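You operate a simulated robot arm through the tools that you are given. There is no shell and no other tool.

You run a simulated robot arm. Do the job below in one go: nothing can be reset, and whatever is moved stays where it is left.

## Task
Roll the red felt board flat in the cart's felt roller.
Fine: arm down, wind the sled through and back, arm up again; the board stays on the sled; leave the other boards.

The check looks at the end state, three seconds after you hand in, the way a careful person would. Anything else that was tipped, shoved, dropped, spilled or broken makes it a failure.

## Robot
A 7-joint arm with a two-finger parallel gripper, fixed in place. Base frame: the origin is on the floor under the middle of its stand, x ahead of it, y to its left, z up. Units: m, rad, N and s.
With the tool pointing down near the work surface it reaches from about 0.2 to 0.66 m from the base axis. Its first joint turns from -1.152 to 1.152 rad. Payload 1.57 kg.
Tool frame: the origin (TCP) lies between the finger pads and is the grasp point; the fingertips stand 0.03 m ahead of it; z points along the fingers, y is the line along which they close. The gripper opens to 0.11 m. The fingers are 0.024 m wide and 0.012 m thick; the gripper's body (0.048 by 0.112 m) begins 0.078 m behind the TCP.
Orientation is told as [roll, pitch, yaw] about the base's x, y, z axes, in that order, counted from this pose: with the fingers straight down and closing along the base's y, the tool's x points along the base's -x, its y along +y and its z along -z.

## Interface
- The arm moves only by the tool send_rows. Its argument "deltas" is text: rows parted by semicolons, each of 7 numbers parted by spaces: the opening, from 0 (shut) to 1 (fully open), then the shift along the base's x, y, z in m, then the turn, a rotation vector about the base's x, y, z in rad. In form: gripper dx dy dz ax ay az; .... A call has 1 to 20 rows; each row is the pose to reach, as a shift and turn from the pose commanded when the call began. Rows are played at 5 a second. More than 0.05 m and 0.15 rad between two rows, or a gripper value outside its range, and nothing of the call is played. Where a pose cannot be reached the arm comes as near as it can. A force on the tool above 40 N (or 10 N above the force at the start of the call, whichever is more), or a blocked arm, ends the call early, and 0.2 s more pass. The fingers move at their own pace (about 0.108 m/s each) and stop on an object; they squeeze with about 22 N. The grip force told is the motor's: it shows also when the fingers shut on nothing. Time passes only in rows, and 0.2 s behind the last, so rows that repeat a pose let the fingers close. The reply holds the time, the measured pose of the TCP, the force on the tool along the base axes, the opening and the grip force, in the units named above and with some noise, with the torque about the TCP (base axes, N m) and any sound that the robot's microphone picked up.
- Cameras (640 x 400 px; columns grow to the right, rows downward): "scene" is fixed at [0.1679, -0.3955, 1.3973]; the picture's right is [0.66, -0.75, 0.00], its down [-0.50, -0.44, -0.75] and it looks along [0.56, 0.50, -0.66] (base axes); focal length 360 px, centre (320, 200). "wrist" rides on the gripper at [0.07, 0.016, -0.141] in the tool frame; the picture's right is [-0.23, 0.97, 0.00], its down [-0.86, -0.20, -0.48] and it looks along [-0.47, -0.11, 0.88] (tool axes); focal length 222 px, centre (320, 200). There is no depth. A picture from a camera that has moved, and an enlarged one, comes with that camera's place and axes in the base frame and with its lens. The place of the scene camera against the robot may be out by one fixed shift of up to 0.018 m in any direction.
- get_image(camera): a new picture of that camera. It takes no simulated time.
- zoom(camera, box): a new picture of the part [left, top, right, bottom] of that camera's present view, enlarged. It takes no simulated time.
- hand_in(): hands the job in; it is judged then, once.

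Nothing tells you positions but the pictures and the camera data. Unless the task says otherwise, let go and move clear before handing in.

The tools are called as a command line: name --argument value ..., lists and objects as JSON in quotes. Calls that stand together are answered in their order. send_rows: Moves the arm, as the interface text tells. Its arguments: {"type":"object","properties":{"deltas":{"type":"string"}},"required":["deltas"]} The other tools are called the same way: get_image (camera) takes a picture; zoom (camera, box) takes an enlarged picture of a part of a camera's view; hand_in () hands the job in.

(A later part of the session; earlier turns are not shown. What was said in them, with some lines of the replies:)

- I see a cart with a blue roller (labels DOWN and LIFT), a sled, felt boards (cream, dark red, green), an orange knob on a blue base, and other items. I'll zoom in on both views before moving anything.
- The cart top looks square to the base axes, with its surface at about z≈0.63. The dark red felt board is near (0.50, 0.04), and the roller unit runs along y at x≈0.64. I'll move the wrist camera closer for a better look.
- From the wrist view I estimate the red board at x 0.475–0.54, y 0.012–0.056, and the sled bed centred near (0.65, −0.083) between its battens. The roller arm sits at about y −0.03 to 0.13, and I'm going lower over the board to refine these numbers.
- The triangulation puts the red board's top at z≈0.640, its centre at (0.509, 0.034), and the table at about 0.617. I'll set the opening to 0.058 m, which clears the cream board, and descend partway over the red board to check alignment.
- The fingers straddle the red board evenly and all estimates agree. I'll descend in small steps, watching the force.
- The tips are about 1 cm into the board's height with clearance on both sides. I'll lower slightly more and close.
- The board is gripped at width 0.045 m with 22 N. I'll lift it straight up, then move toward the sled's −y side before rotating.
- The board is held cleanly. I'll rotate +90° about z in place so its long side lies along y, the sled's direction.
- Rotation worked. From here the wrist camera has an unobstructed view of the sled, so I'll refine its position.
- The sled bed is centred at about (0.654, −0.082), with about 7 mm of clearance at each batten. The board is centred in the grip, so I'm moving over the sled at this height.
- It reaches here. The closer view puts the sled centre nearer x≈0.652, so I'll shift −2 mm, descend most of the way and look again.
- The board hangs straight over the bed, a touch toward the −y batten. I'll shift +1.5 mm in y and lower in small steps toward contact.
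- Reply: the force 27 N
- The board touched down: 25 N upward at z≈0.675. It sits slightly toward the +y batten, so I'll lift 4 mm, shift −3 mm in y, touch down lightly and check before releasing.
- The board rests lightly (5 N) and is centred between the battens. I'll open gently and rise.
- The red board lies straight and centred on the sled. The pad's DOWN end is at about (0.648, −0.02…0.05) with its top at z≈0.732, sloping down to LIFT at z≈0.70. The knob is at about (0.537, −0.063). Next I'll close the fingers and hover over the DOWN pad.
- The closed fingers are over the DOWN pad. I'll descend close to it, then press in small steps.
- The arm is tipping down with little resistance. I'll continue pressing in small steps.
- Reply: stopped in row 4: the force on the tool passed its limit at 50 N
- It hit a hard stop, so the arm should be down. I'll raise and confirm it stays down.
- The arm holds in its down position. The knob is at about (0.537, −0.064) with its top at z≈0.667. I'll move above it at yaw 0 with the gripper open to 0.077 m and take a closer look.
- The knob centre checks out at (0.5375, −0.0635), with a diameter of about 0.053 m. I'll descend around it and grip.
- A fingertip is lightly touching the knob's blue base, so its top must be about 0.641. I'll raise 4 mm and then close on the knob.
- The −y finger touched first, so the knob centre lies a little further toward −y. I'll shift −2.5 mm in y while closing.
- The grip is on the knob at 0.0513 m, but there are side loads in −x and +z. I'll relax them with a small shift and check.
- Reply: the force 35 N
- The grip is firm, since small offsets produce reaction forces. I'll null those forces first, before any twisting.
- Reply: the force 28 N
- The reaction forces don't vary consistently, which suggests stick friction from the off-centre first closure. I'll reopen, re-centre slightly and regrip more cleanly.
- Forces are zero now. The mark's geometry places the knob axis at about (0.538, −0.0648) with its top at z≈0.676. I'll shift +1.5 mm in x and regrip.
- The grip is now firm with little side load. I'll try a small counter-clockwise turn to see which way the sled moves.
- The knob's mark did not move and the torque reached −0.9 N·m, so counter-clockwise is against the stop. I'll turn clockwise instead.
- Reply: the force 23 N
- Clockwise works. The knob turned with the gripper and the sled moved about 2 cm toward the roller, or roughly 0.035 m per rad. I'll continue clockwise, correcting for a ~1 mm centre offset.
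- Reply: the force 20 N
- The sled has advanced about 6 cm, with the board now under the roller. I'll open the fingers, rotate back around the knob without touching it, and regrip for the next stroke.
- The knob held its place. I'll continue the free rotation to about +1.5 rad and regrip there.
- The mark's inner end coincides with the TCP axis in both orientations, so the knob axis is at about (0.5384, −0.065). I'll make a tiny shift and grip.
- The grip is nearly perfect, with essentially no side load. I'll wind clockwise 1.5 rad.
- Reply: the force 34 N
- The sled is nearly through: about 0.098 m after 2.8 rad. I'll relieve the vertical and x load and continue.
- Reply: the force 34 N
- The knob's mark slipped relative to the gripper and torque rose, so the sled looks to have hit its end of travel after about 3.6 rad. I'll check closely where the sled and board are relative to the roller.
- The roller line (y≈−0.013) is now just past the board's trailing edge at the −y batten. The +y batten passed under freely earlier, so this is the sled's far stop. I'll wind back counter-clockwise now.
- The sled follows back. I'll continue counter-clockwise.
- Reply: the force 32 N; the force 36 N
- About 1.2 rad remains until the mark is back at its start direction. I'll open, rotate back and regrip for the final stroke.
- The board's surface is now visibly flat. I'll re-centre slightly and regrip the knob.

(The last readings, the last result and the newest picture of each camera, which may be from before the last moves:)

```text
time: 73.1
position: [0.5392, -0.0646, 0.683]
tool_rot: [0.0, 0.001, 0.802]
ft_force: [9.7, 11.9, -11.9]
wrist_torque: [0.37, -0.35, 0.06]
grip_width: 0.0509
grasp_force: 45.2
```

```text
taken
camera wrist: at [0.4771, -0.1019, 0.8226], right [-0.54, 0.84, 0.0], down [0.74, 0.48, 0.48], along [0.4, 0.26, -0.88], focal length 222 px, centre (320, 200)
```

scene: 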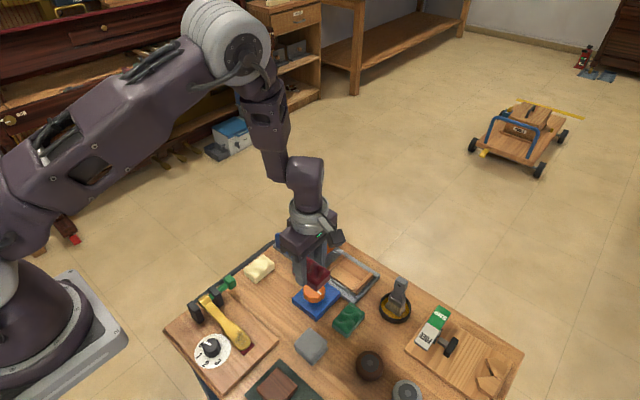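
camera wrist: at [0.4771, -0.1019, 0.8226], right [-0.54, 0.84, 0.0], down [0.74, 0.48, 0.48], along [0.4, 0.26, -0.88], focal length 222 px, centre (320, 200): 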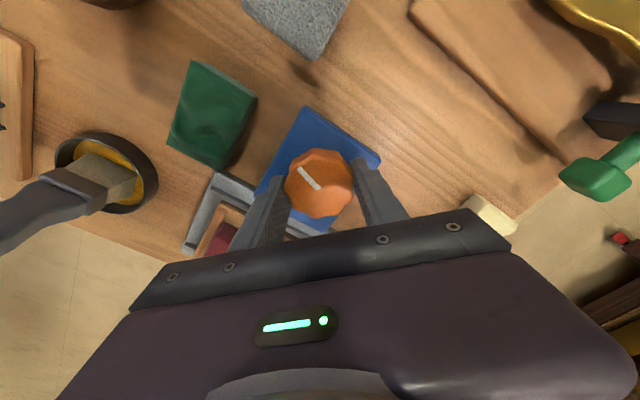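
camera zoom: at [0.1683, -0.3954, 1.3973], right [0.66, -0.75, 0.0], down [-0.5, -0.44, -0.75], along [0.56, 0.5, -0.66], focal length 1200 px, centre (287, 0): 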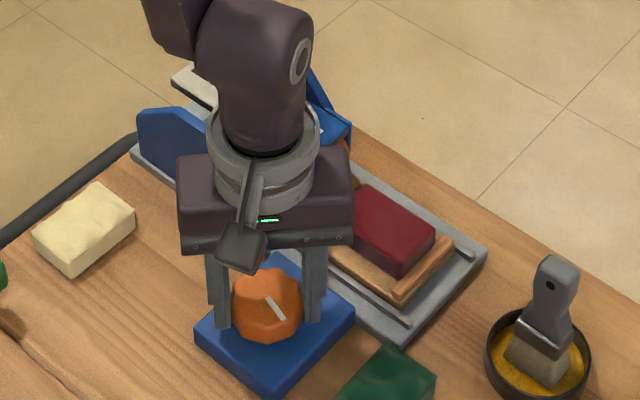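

About 0.4 rad remains. I'll finish gently to the start stop.

send_rows --deltas "0.35 0.0003 0.0003 -0.0002 0 0 0; 0.35 0.0003 0.0003 -0.0002 0 0 0.08; 0.35 0.0003 0.0003 -0.0002 0 0 0.16; 0.35 0.0003 0.0003 -0.0002 0 0 0.24; 0.35 0.0003 0.0003 -0.0002 0 0 0.32; 0.35 0.0003 0.0003 -0.0002 0 0 0.4; 0.35 0.0003 0.0003 -0.0002 0 0 0.46; 0.35 0.0003 0.0003 -0.0002 0 0 0.46"

zoom --camera "scene" --box '[260, 200, 400, 320]'

get_image --camera "wrist"

```text
time: 74.9
position: [0.5388, -0.0657, 0.6807]
tool_rot: [0.0, 0.001, 1.26]
ft_force: [11.4, -15.6, -2.3]
wrist_torque: [-0.56, -0.36, -0.67]
grip_width: 0.0513
grasp_force: 45.2
```

```text
3.33 times, centred on (330, 260) of scene
camera zoom: at [0.1681, -0.3958, 1.3972], right [0.66, -0.75, 0.0], down [-0.5, -0.44, -0.75], along [0.56, 0.5, -0.66], focal length 1200 px, centre (287, 0)
```

zoom: 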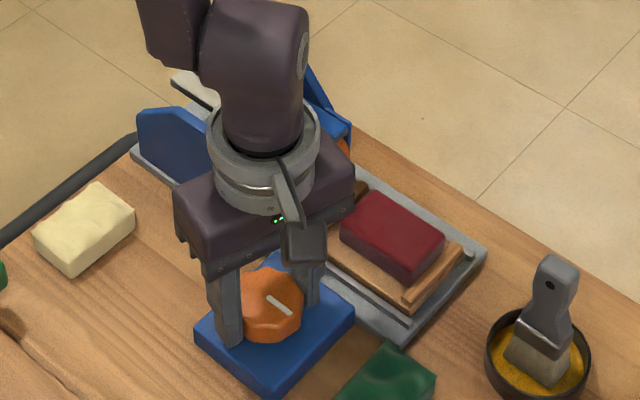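

```text
taken
camera wrist: at [0.5003, -0.1251, 0.8226], right [-0.86, 0.51, 0.0], down [0.45, 0.75, 0.48], along [0.25, 0.41, -0.88], focal length 222 px, centre (320, 200)
```

wrist: 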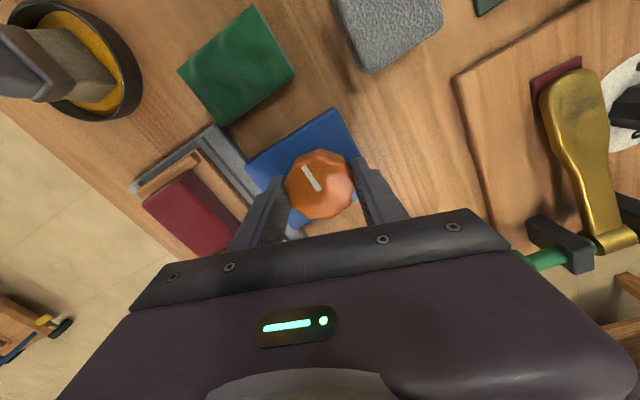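

The knob mark is back at its start direction and the sled is against its start stop. I'll release and rise.

send_rows --deltas "0.7 0 0 0 0 0 0; 0.7 0 0 0 0 0 0; 0.7 0 0 0 0 0 0; 0.7 0 0 0.02 0 0 0; 0.7 0 0 0.05 0 0 0; 0.7 0 0 0.09 0 0 0.1; 0.7 0 0 0.13 0 0 0.2; 0.7 0 0 0.16 0 0 0.3; 0.7 0 0 0.16 0 0 0.3"

get_image --camera "wrist"

zoom --camera "scene" --box '[260, 200, 400, 320]'

```text
time: 76.9
position: [0.536, -0.0648, 0.8415]
tool_rot: [0.0, 0.001, 1.563]
ft_force: [0.2, 0.3, 0.1]
wrist_torque: [-0.02, -0.02, 0.04]
grip_width: 0.077
grasp_force: 0.1
```

```text
taken
camera wrist: at [0.5184, -0.1316, 0.9821], right [-0.97, 0.23, 0.0], down [0.21, 0.85, 0.48], along [0.11, 0.46, -0.88], focal length 222 px, centre (320, 200)
```

wrist: 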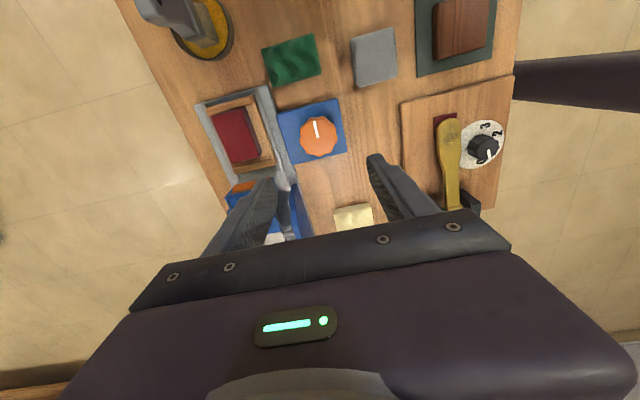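

```text
3.33 times, centred on (330, 260) of scene
camera zoom: at [0.1679, -0.3955, 1.3973], right [0.66, -0.75, 0.0], down [-0.5, -0.44, -0.75], along [0.56, 0.5, -0.66], focal length 1200 px, centre (287, 0)
```

zoom: 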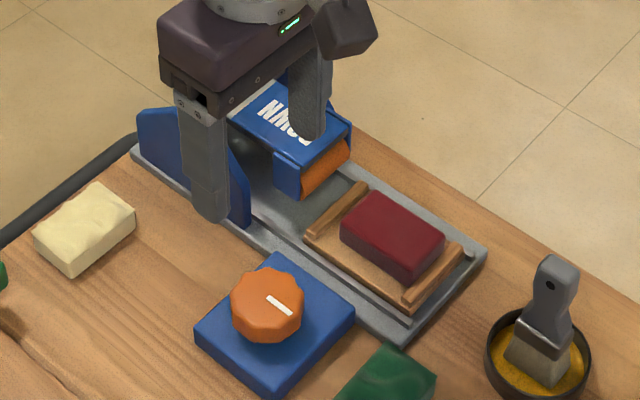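

The flat red board is on the sled at the start position. Next I'll close the fingers and move over the LIFT end at about (0.647, 0.098).

send_rows --deltas "0.4 0.018 0.027 0 0 0 0; 0.1 0.036 0.054 0 0 0 0; 0 0.054 0.081 0 0 0 0; 0 0.072 0.108 0 0 0 0; 0 0.09 0.135 0 0 0 0; 0 0.109 0.162 -0.005 0 0 0; 0 0.109 0.162 -0.01 0 0 0; 0 0.109 0.162 -0.01 0 0 0"

get_image --camera "wrist"

zoom --camera "scene" --box '[250, 180, 400, 300]'

```text
time: 78.7
position: [0.6484, 0.0978, 0.8313]
tool_rot: [-0.001, -0.002, 1.56]
ft_force: [0.3, 1.0, 0.0]
wrist_torque: [0.05, 0.0, 0.03]
grip_width: 0.0
grasp_force: 21.4
```

```text
taken
camera wrist: at [0.6295, 0.0303, 0.9732], right [-0.97, 0.24, 0.0], down [0.21, 0.85, 0.48], along [0.11, 0.46, -0.88], focal length 222 px, centre (320, 200)
```

wrist: 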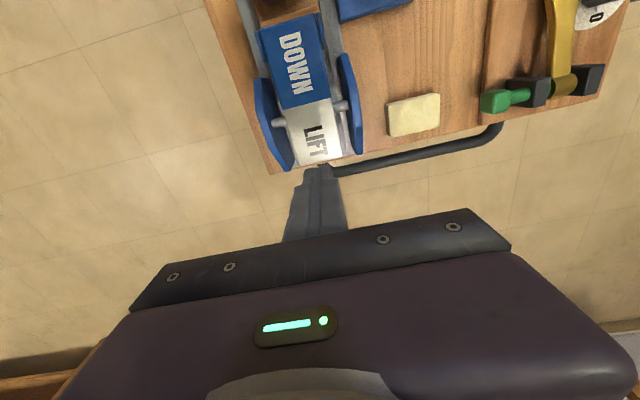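

```text
3.33 times, centred on (325, 240) of scene
camera zoom: at [0.1679, -0.3955, 1.3973], right [0.66, -0.75, 0.0], down [-0.5, -0.44, -0.75], along [0.56, 0.5, -0.66], focal length 1200 px, centre (303, 67)
```

zoom: 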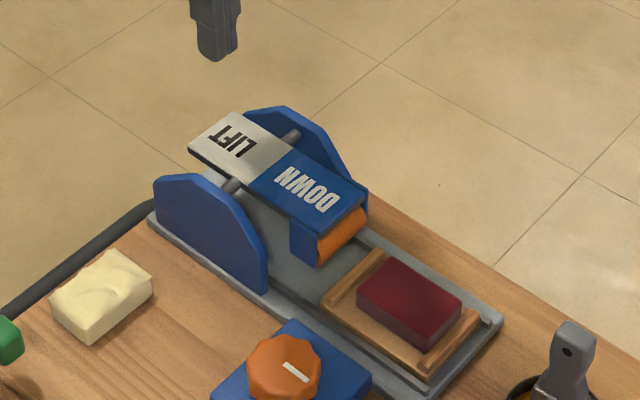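

The fingers are above the LIFT end, whose edge is at y≈0.11 with the pivot at y≈0.06. I'll press down slowly.

send_rows --deltas "0 0 -0.002 -0.025 0 0 0; 0 0 -0.002 -0.05 0 0 0; 0 0 -0.002 -0.068 0 0 0; 0 0 -0.002 -0.074 0 0 0; 0 0 -0.002 -0.078 0 0 0; 0 0 -0.002 -0.082 0 0 0; 0 0 -0.002 -0.086 0 0 0; 0 0 -0.002 -0.09 0 0 0; 0 0 -0.002 -0.093 0 0 0; 0 0 -0.002 -0.093 0 0 0"

zoom --camera "scene" --box '[250, 180, 400, 300]'

```text
time: 80.9
position: [0.6459, 0.0961, 0.7375]
tool_rot: [0.001, -0.001, 1.561]
ft_force: [-0.4, -0.8, 0.3]
wrist_torque: [0.02, 0.0, 0.0]
grip_width: 0.0
grasp_force: 21.9
```

```text
3.33 times, centred on (325, 240) of scene
camera zoom: at [0.1679, -0.3955, 1.3973], right [0.66, -0.75, 0.0], down [-0.5, -0.44, -0.75], along [0.56, 0.5, -0.66], focal length 1200 px, centre (303, 67)
```

zoom: 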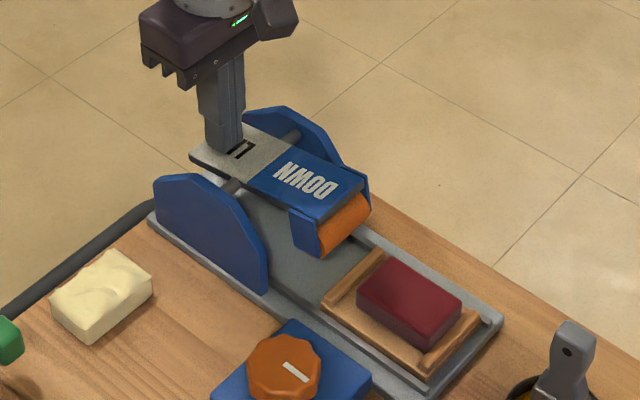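

The roller is rising. I'll press a bit further to be sure it reaches the up stop.

send_rows --deltas "0 0 0 -0.003 0 0 0; 0 0 0 -0.006 0 0 0; 0 0 0 -0.009 0 0 0; 0 0 0 -0.012 0 0 0; 0 0 0 -0.012 0 0 0"

zoom --camera "scene" --box '[250, 180, 400, 300]'

```text
time: 81.5
position: [0.6487, 0.0962, 0.7357]
tool_rot: [-0.004, -0.001, 1.562]
ft_force: [-1.4, 2.0, 7.6]
wrist_torque: [-0.03, 0.1, 0.05]
grip_width: 0.0001
grasp_force: 20.7
stopped in row 3: the force on the tool passed its limit at 47 N (the readings are from after the stop); the commanded pose is now the measured one
```

```text
3.33 times, centred on (325, 240) of scene
camera zoom: at [0.1677, -0.3955, 1.3973], right [0.66, -0.75, 0.0], down [-0.5, -0.44, -0.75], along [0.56, 0.5, -0.66], focal length 1200 px, centre (303, 67)
```

zoom: 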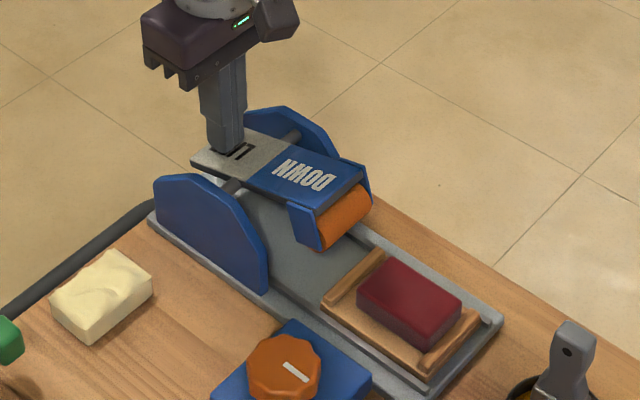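

It hit the up stop. I'll raise clear and verify the arm stays up.

send_rows --deltas "0 0 0 0.01 0 0 0; 0 0 0 0.03 0 0 0; 0 0 0 0.06 0 0 0; 0 -0.01 -0.02 0.1 0 0 0; 0 -0.04 -0.03 0.13 0 0 0; 0 -0.08 -0.03 0.15 0 0 0; 0 -0.12 -0.03 0.17 0 0 0; 0 -0.16 -0.03 0.2 0 0 0; 0 -0.19 -0.03 0.22 0 0 0; 0 -0.19 -0.03 0.22 0 0 0"

zoom --camera "scene" --box '[250, 180, 400, 300]'

get_image --camera "scene"

get_image --camera "wrist"

```text
time: 83.7
position: [0.456, 0.0668, 0.9517]
tool_rot: [-0.003, 0.0, 1.56]
ft_force: [-0.9, 0.3, 0.2]
wrist_torque: [0.01, -0.03, 0.01]
grip_width: 0.0002
grasp_force: 21.4
```

```text
3.33 times, centred on (325, 240) of scene
camera zoom: at [0.1679, -0.3955, 1.3973], right [0.66, -0.75, 0.0], down [-0.5, -0.44, -0.75], along [0.56, 0.5, -0.66], focal length 1200 px, centre (303, 67)
```

zoom: 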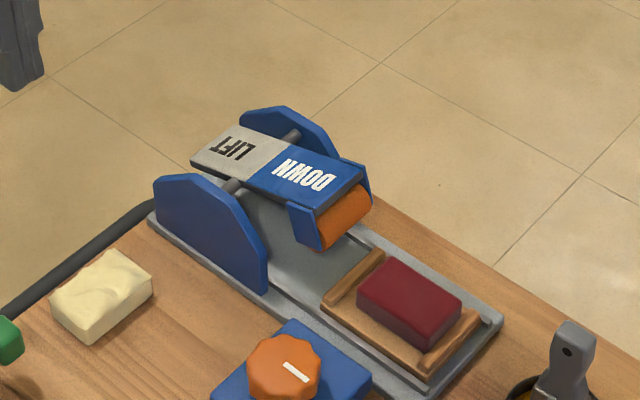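

```text
taken
```

scene: 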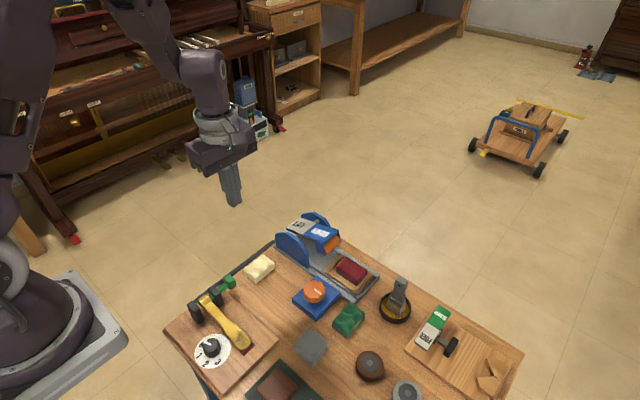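

```text
taken
camera wrist: at [0.4391, -0.0009, 1.0927], right [-0.97, 0.24, 0.0], down [0.21, 0.85, 0.48], along [0.12, 0.46, -0.88], focal length 222 px, centre (320, 200)
```

wrist: 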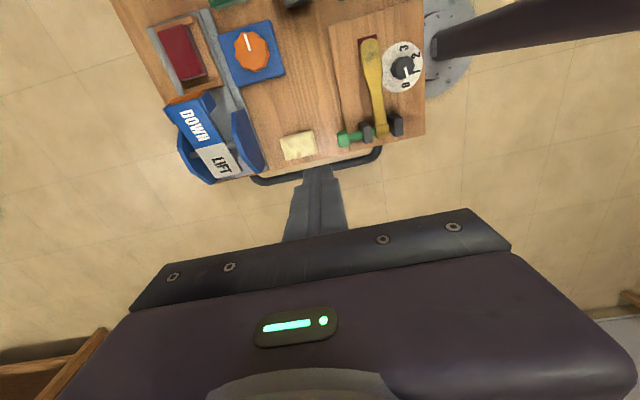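

The roller arm is up as at the start, and the board sits on the sled. I'll move the wrist camera over the sled to confirm the board is flat along its whole length.

zoom --camera "scene" --box '[320, 240, 385, 300]'

send_rows --deltas "0.3 0.03 -0.03 -0.01 0 0 0; 0.3 0.06 -0.06 -0.02 0 0 0; 0.3 0.09 -0.09 -0.03 0 0 0; 0.3 0.12 -0.12 -0.04 0 0 0; 0.3 0.15 -0.14 -0.05 0 0 0; 0.3 0.18 -0.15 -0.06 0 0 0; 0.3 0.18 -0.15 -0.08 0 0 0; 0.3 0.18 -0.15 -0.08 0 0 0"

get_image --camera "wrist"

zoom --camera "wrist" --box '[250, 60, 410, 200]'

```text
6.67 times, centred on (352, 270) of scene
camera zoom: at [0.1679, -0.3955, 1.3973], right [0.66, -0.75, 0.0], down [-0.5, -0.44, -0.75], along [0.56, 0.5, -0.66], focal length 2400 px, centre (103, -267)
```

zoom: 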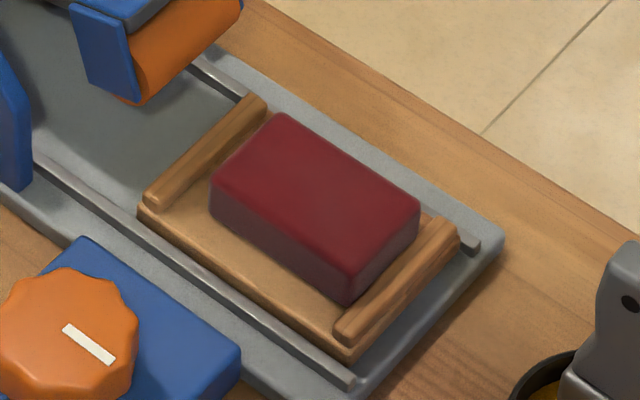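

```text
time: 85.5
position: [0.6367, -0.0841, 0.8722]
tool_rot: [-0.002, 0.001, 1.56]
ft_force: [0.5, -0.6, 0.5]
wrist_torque: [-0.03, 0.04, 0.01]
grip_width: 0.033
grasp_force: 0.0
```

```text
taken
camera wrist: at [0.6189, -0.1516, 1.014], right [-0.97, 0.24, 0.0], down [0.21, 0.85, 0.48], along [0.12, 0.46, -0.88], focal length 222 px, centre (320, 200)
```

wrist: 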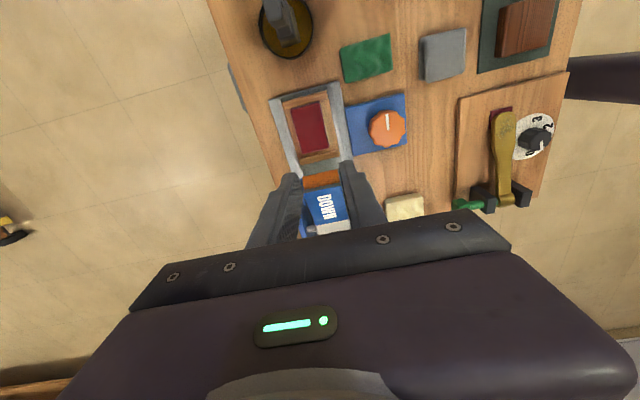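

```text
2.86 times, centred on (330, 130) of wrist
camera zoom: at [0.6189, -0.1516, 1.014], right [-0.97, 0.24, 0.0], down [0.21, 0.85, 0.48], along [0.12, 0.46, -0.88], focal length 635 px, centre (291, 400)
```

zoom: 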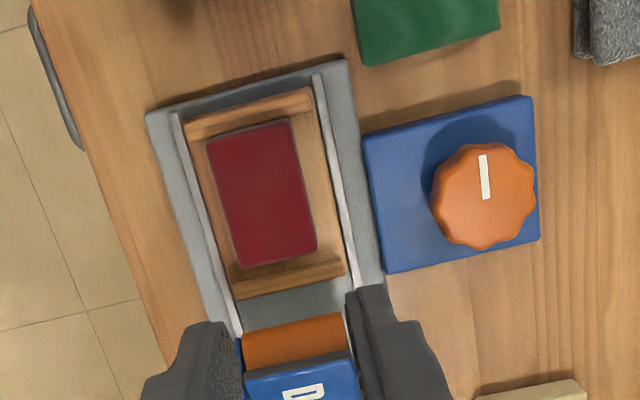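

The board is uniformly flat, centred on the sled at its start position, and the roller arm is up. The other boards have not moved, so I'll retreat and then hand in.

send_rows --deltas "0.3 0 0 0.04 0 0 0; 0.3 -0.03 0.03 0.07 0 0 0; 0.3 -0.06 0.06 0.1 0 0 0; 0.3 -0.09 0.09 0.13 0 0 0; 0.3 -0.12 0.12 0.15 0 0 0; 0.3 -0.15 0.15 0.16 0 0 0; 0.3 -0.18 0.18 0.17 0 0 0; 0.3 -0.18 0.18 0.17 0 0 0; 0.3 -0.18 0.18 0.17 0 0 0"

get_image --camera "scene"

zoom --camera "scene" --box '[150, 200, 550, 400]'

```text
refused: row 2 steps farther than a row can; nothing moved
```

```text
taken
```

scene: 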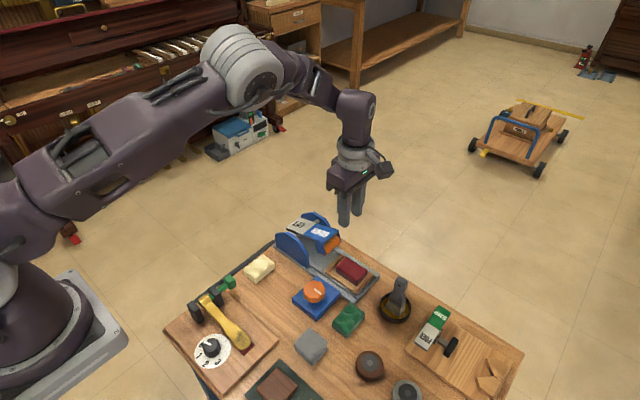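

```text
1.60 times, centred on (350, 300) of scene
camera zoom: at [0.1679, -0.3955, 1.3973], right [0.66, -0.75, 0.0], down [-0.5, -0.44, -0.75], along [0.56, 0.5, -0.66], focal length 576 px, centre (272, 40)
```

zoom: 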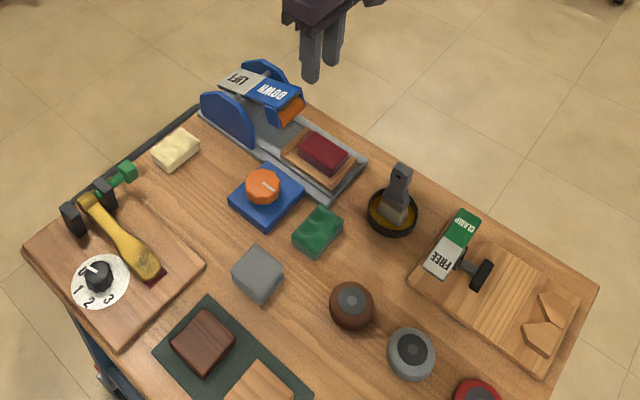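

The retreat was refused because one step was too large, so nothing moved. Everything on the cart looks as intended, and I'll retreat with smaller steps.

send_rows --deltas "0.3 0 0 0.04 0 0 0; 0.3 -0.02 0.02 0.07 0 0 0; 0.3 -0.045 0.045 0.09 0 0 0; 0.3 -0.07 0.07 0.11 0 0 0; 0.3 -0.095 0.095 0.12 0 0 0; 0.3 -0.12 0.12 0.13 0 0 0; 0.3 -0.145 0.145 0.14 0 0 0; 0.3 -0.17 0.17 0.15 0 0 0; 0.3 -0.17 0.17 0.15 0 0 0"

zoom --camera "scene" --box '[150, 200, 550, 400]'

```text
time: 87.5
position: [0.4688, 0.087, 1.0272]
tool_rot: [-0.004, -0.001, 1.56]
ft_force: [-0.3, 0.0, 0.7]
wrist_torque: [-0.03, -0.02, -0.01]
grip_width: 0.0329
grasp_force: 0.1
```

```text
1.60 times, centred on (350, 300) of scene
camera zoom: at [0.1679, -0.3955, 1.3973], right [0.66, -0.75, 0.0], down [-0.5, -0.44, -0.75], along [0.56, 0.5, -0.66], focal length 576 px, centre (272, 40)
```

zoom: 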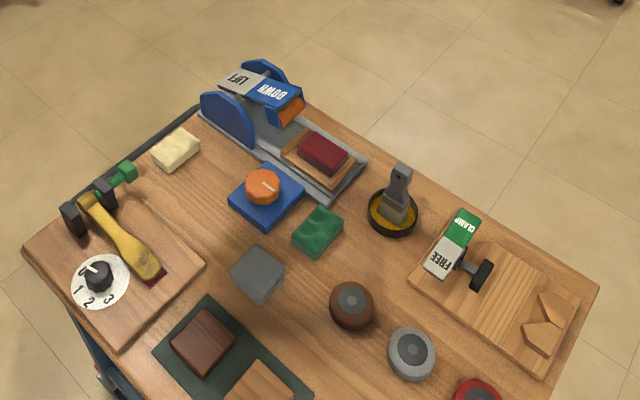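

The red felt board is flat on the sled at its start position, the roller arm is up, and everything else on the cart is where it was. The arm is clear, so I'm handing in.

hand_in

```text
The job is handed in.
```

The red felt board is rolled flat and the job is handed in; I haven't seen the result of the check.

- **Board:** it lies on the sled between the battens, and its surface looked smooth along its whole length in the last close-up pictures.
- **Roller:** I pressed the arm down, wound the sled through to its far stop and back to its start stop, then pressed LIFT. The arm stays up on its own.
- **Everything else:** the cream and green boards and the other things on the cart look unmoved. The knob's mark points the same way as at the start.

While lining up on the knob, one fingertip touched its blue base lightly (about 8 N). The base did not appear to move.
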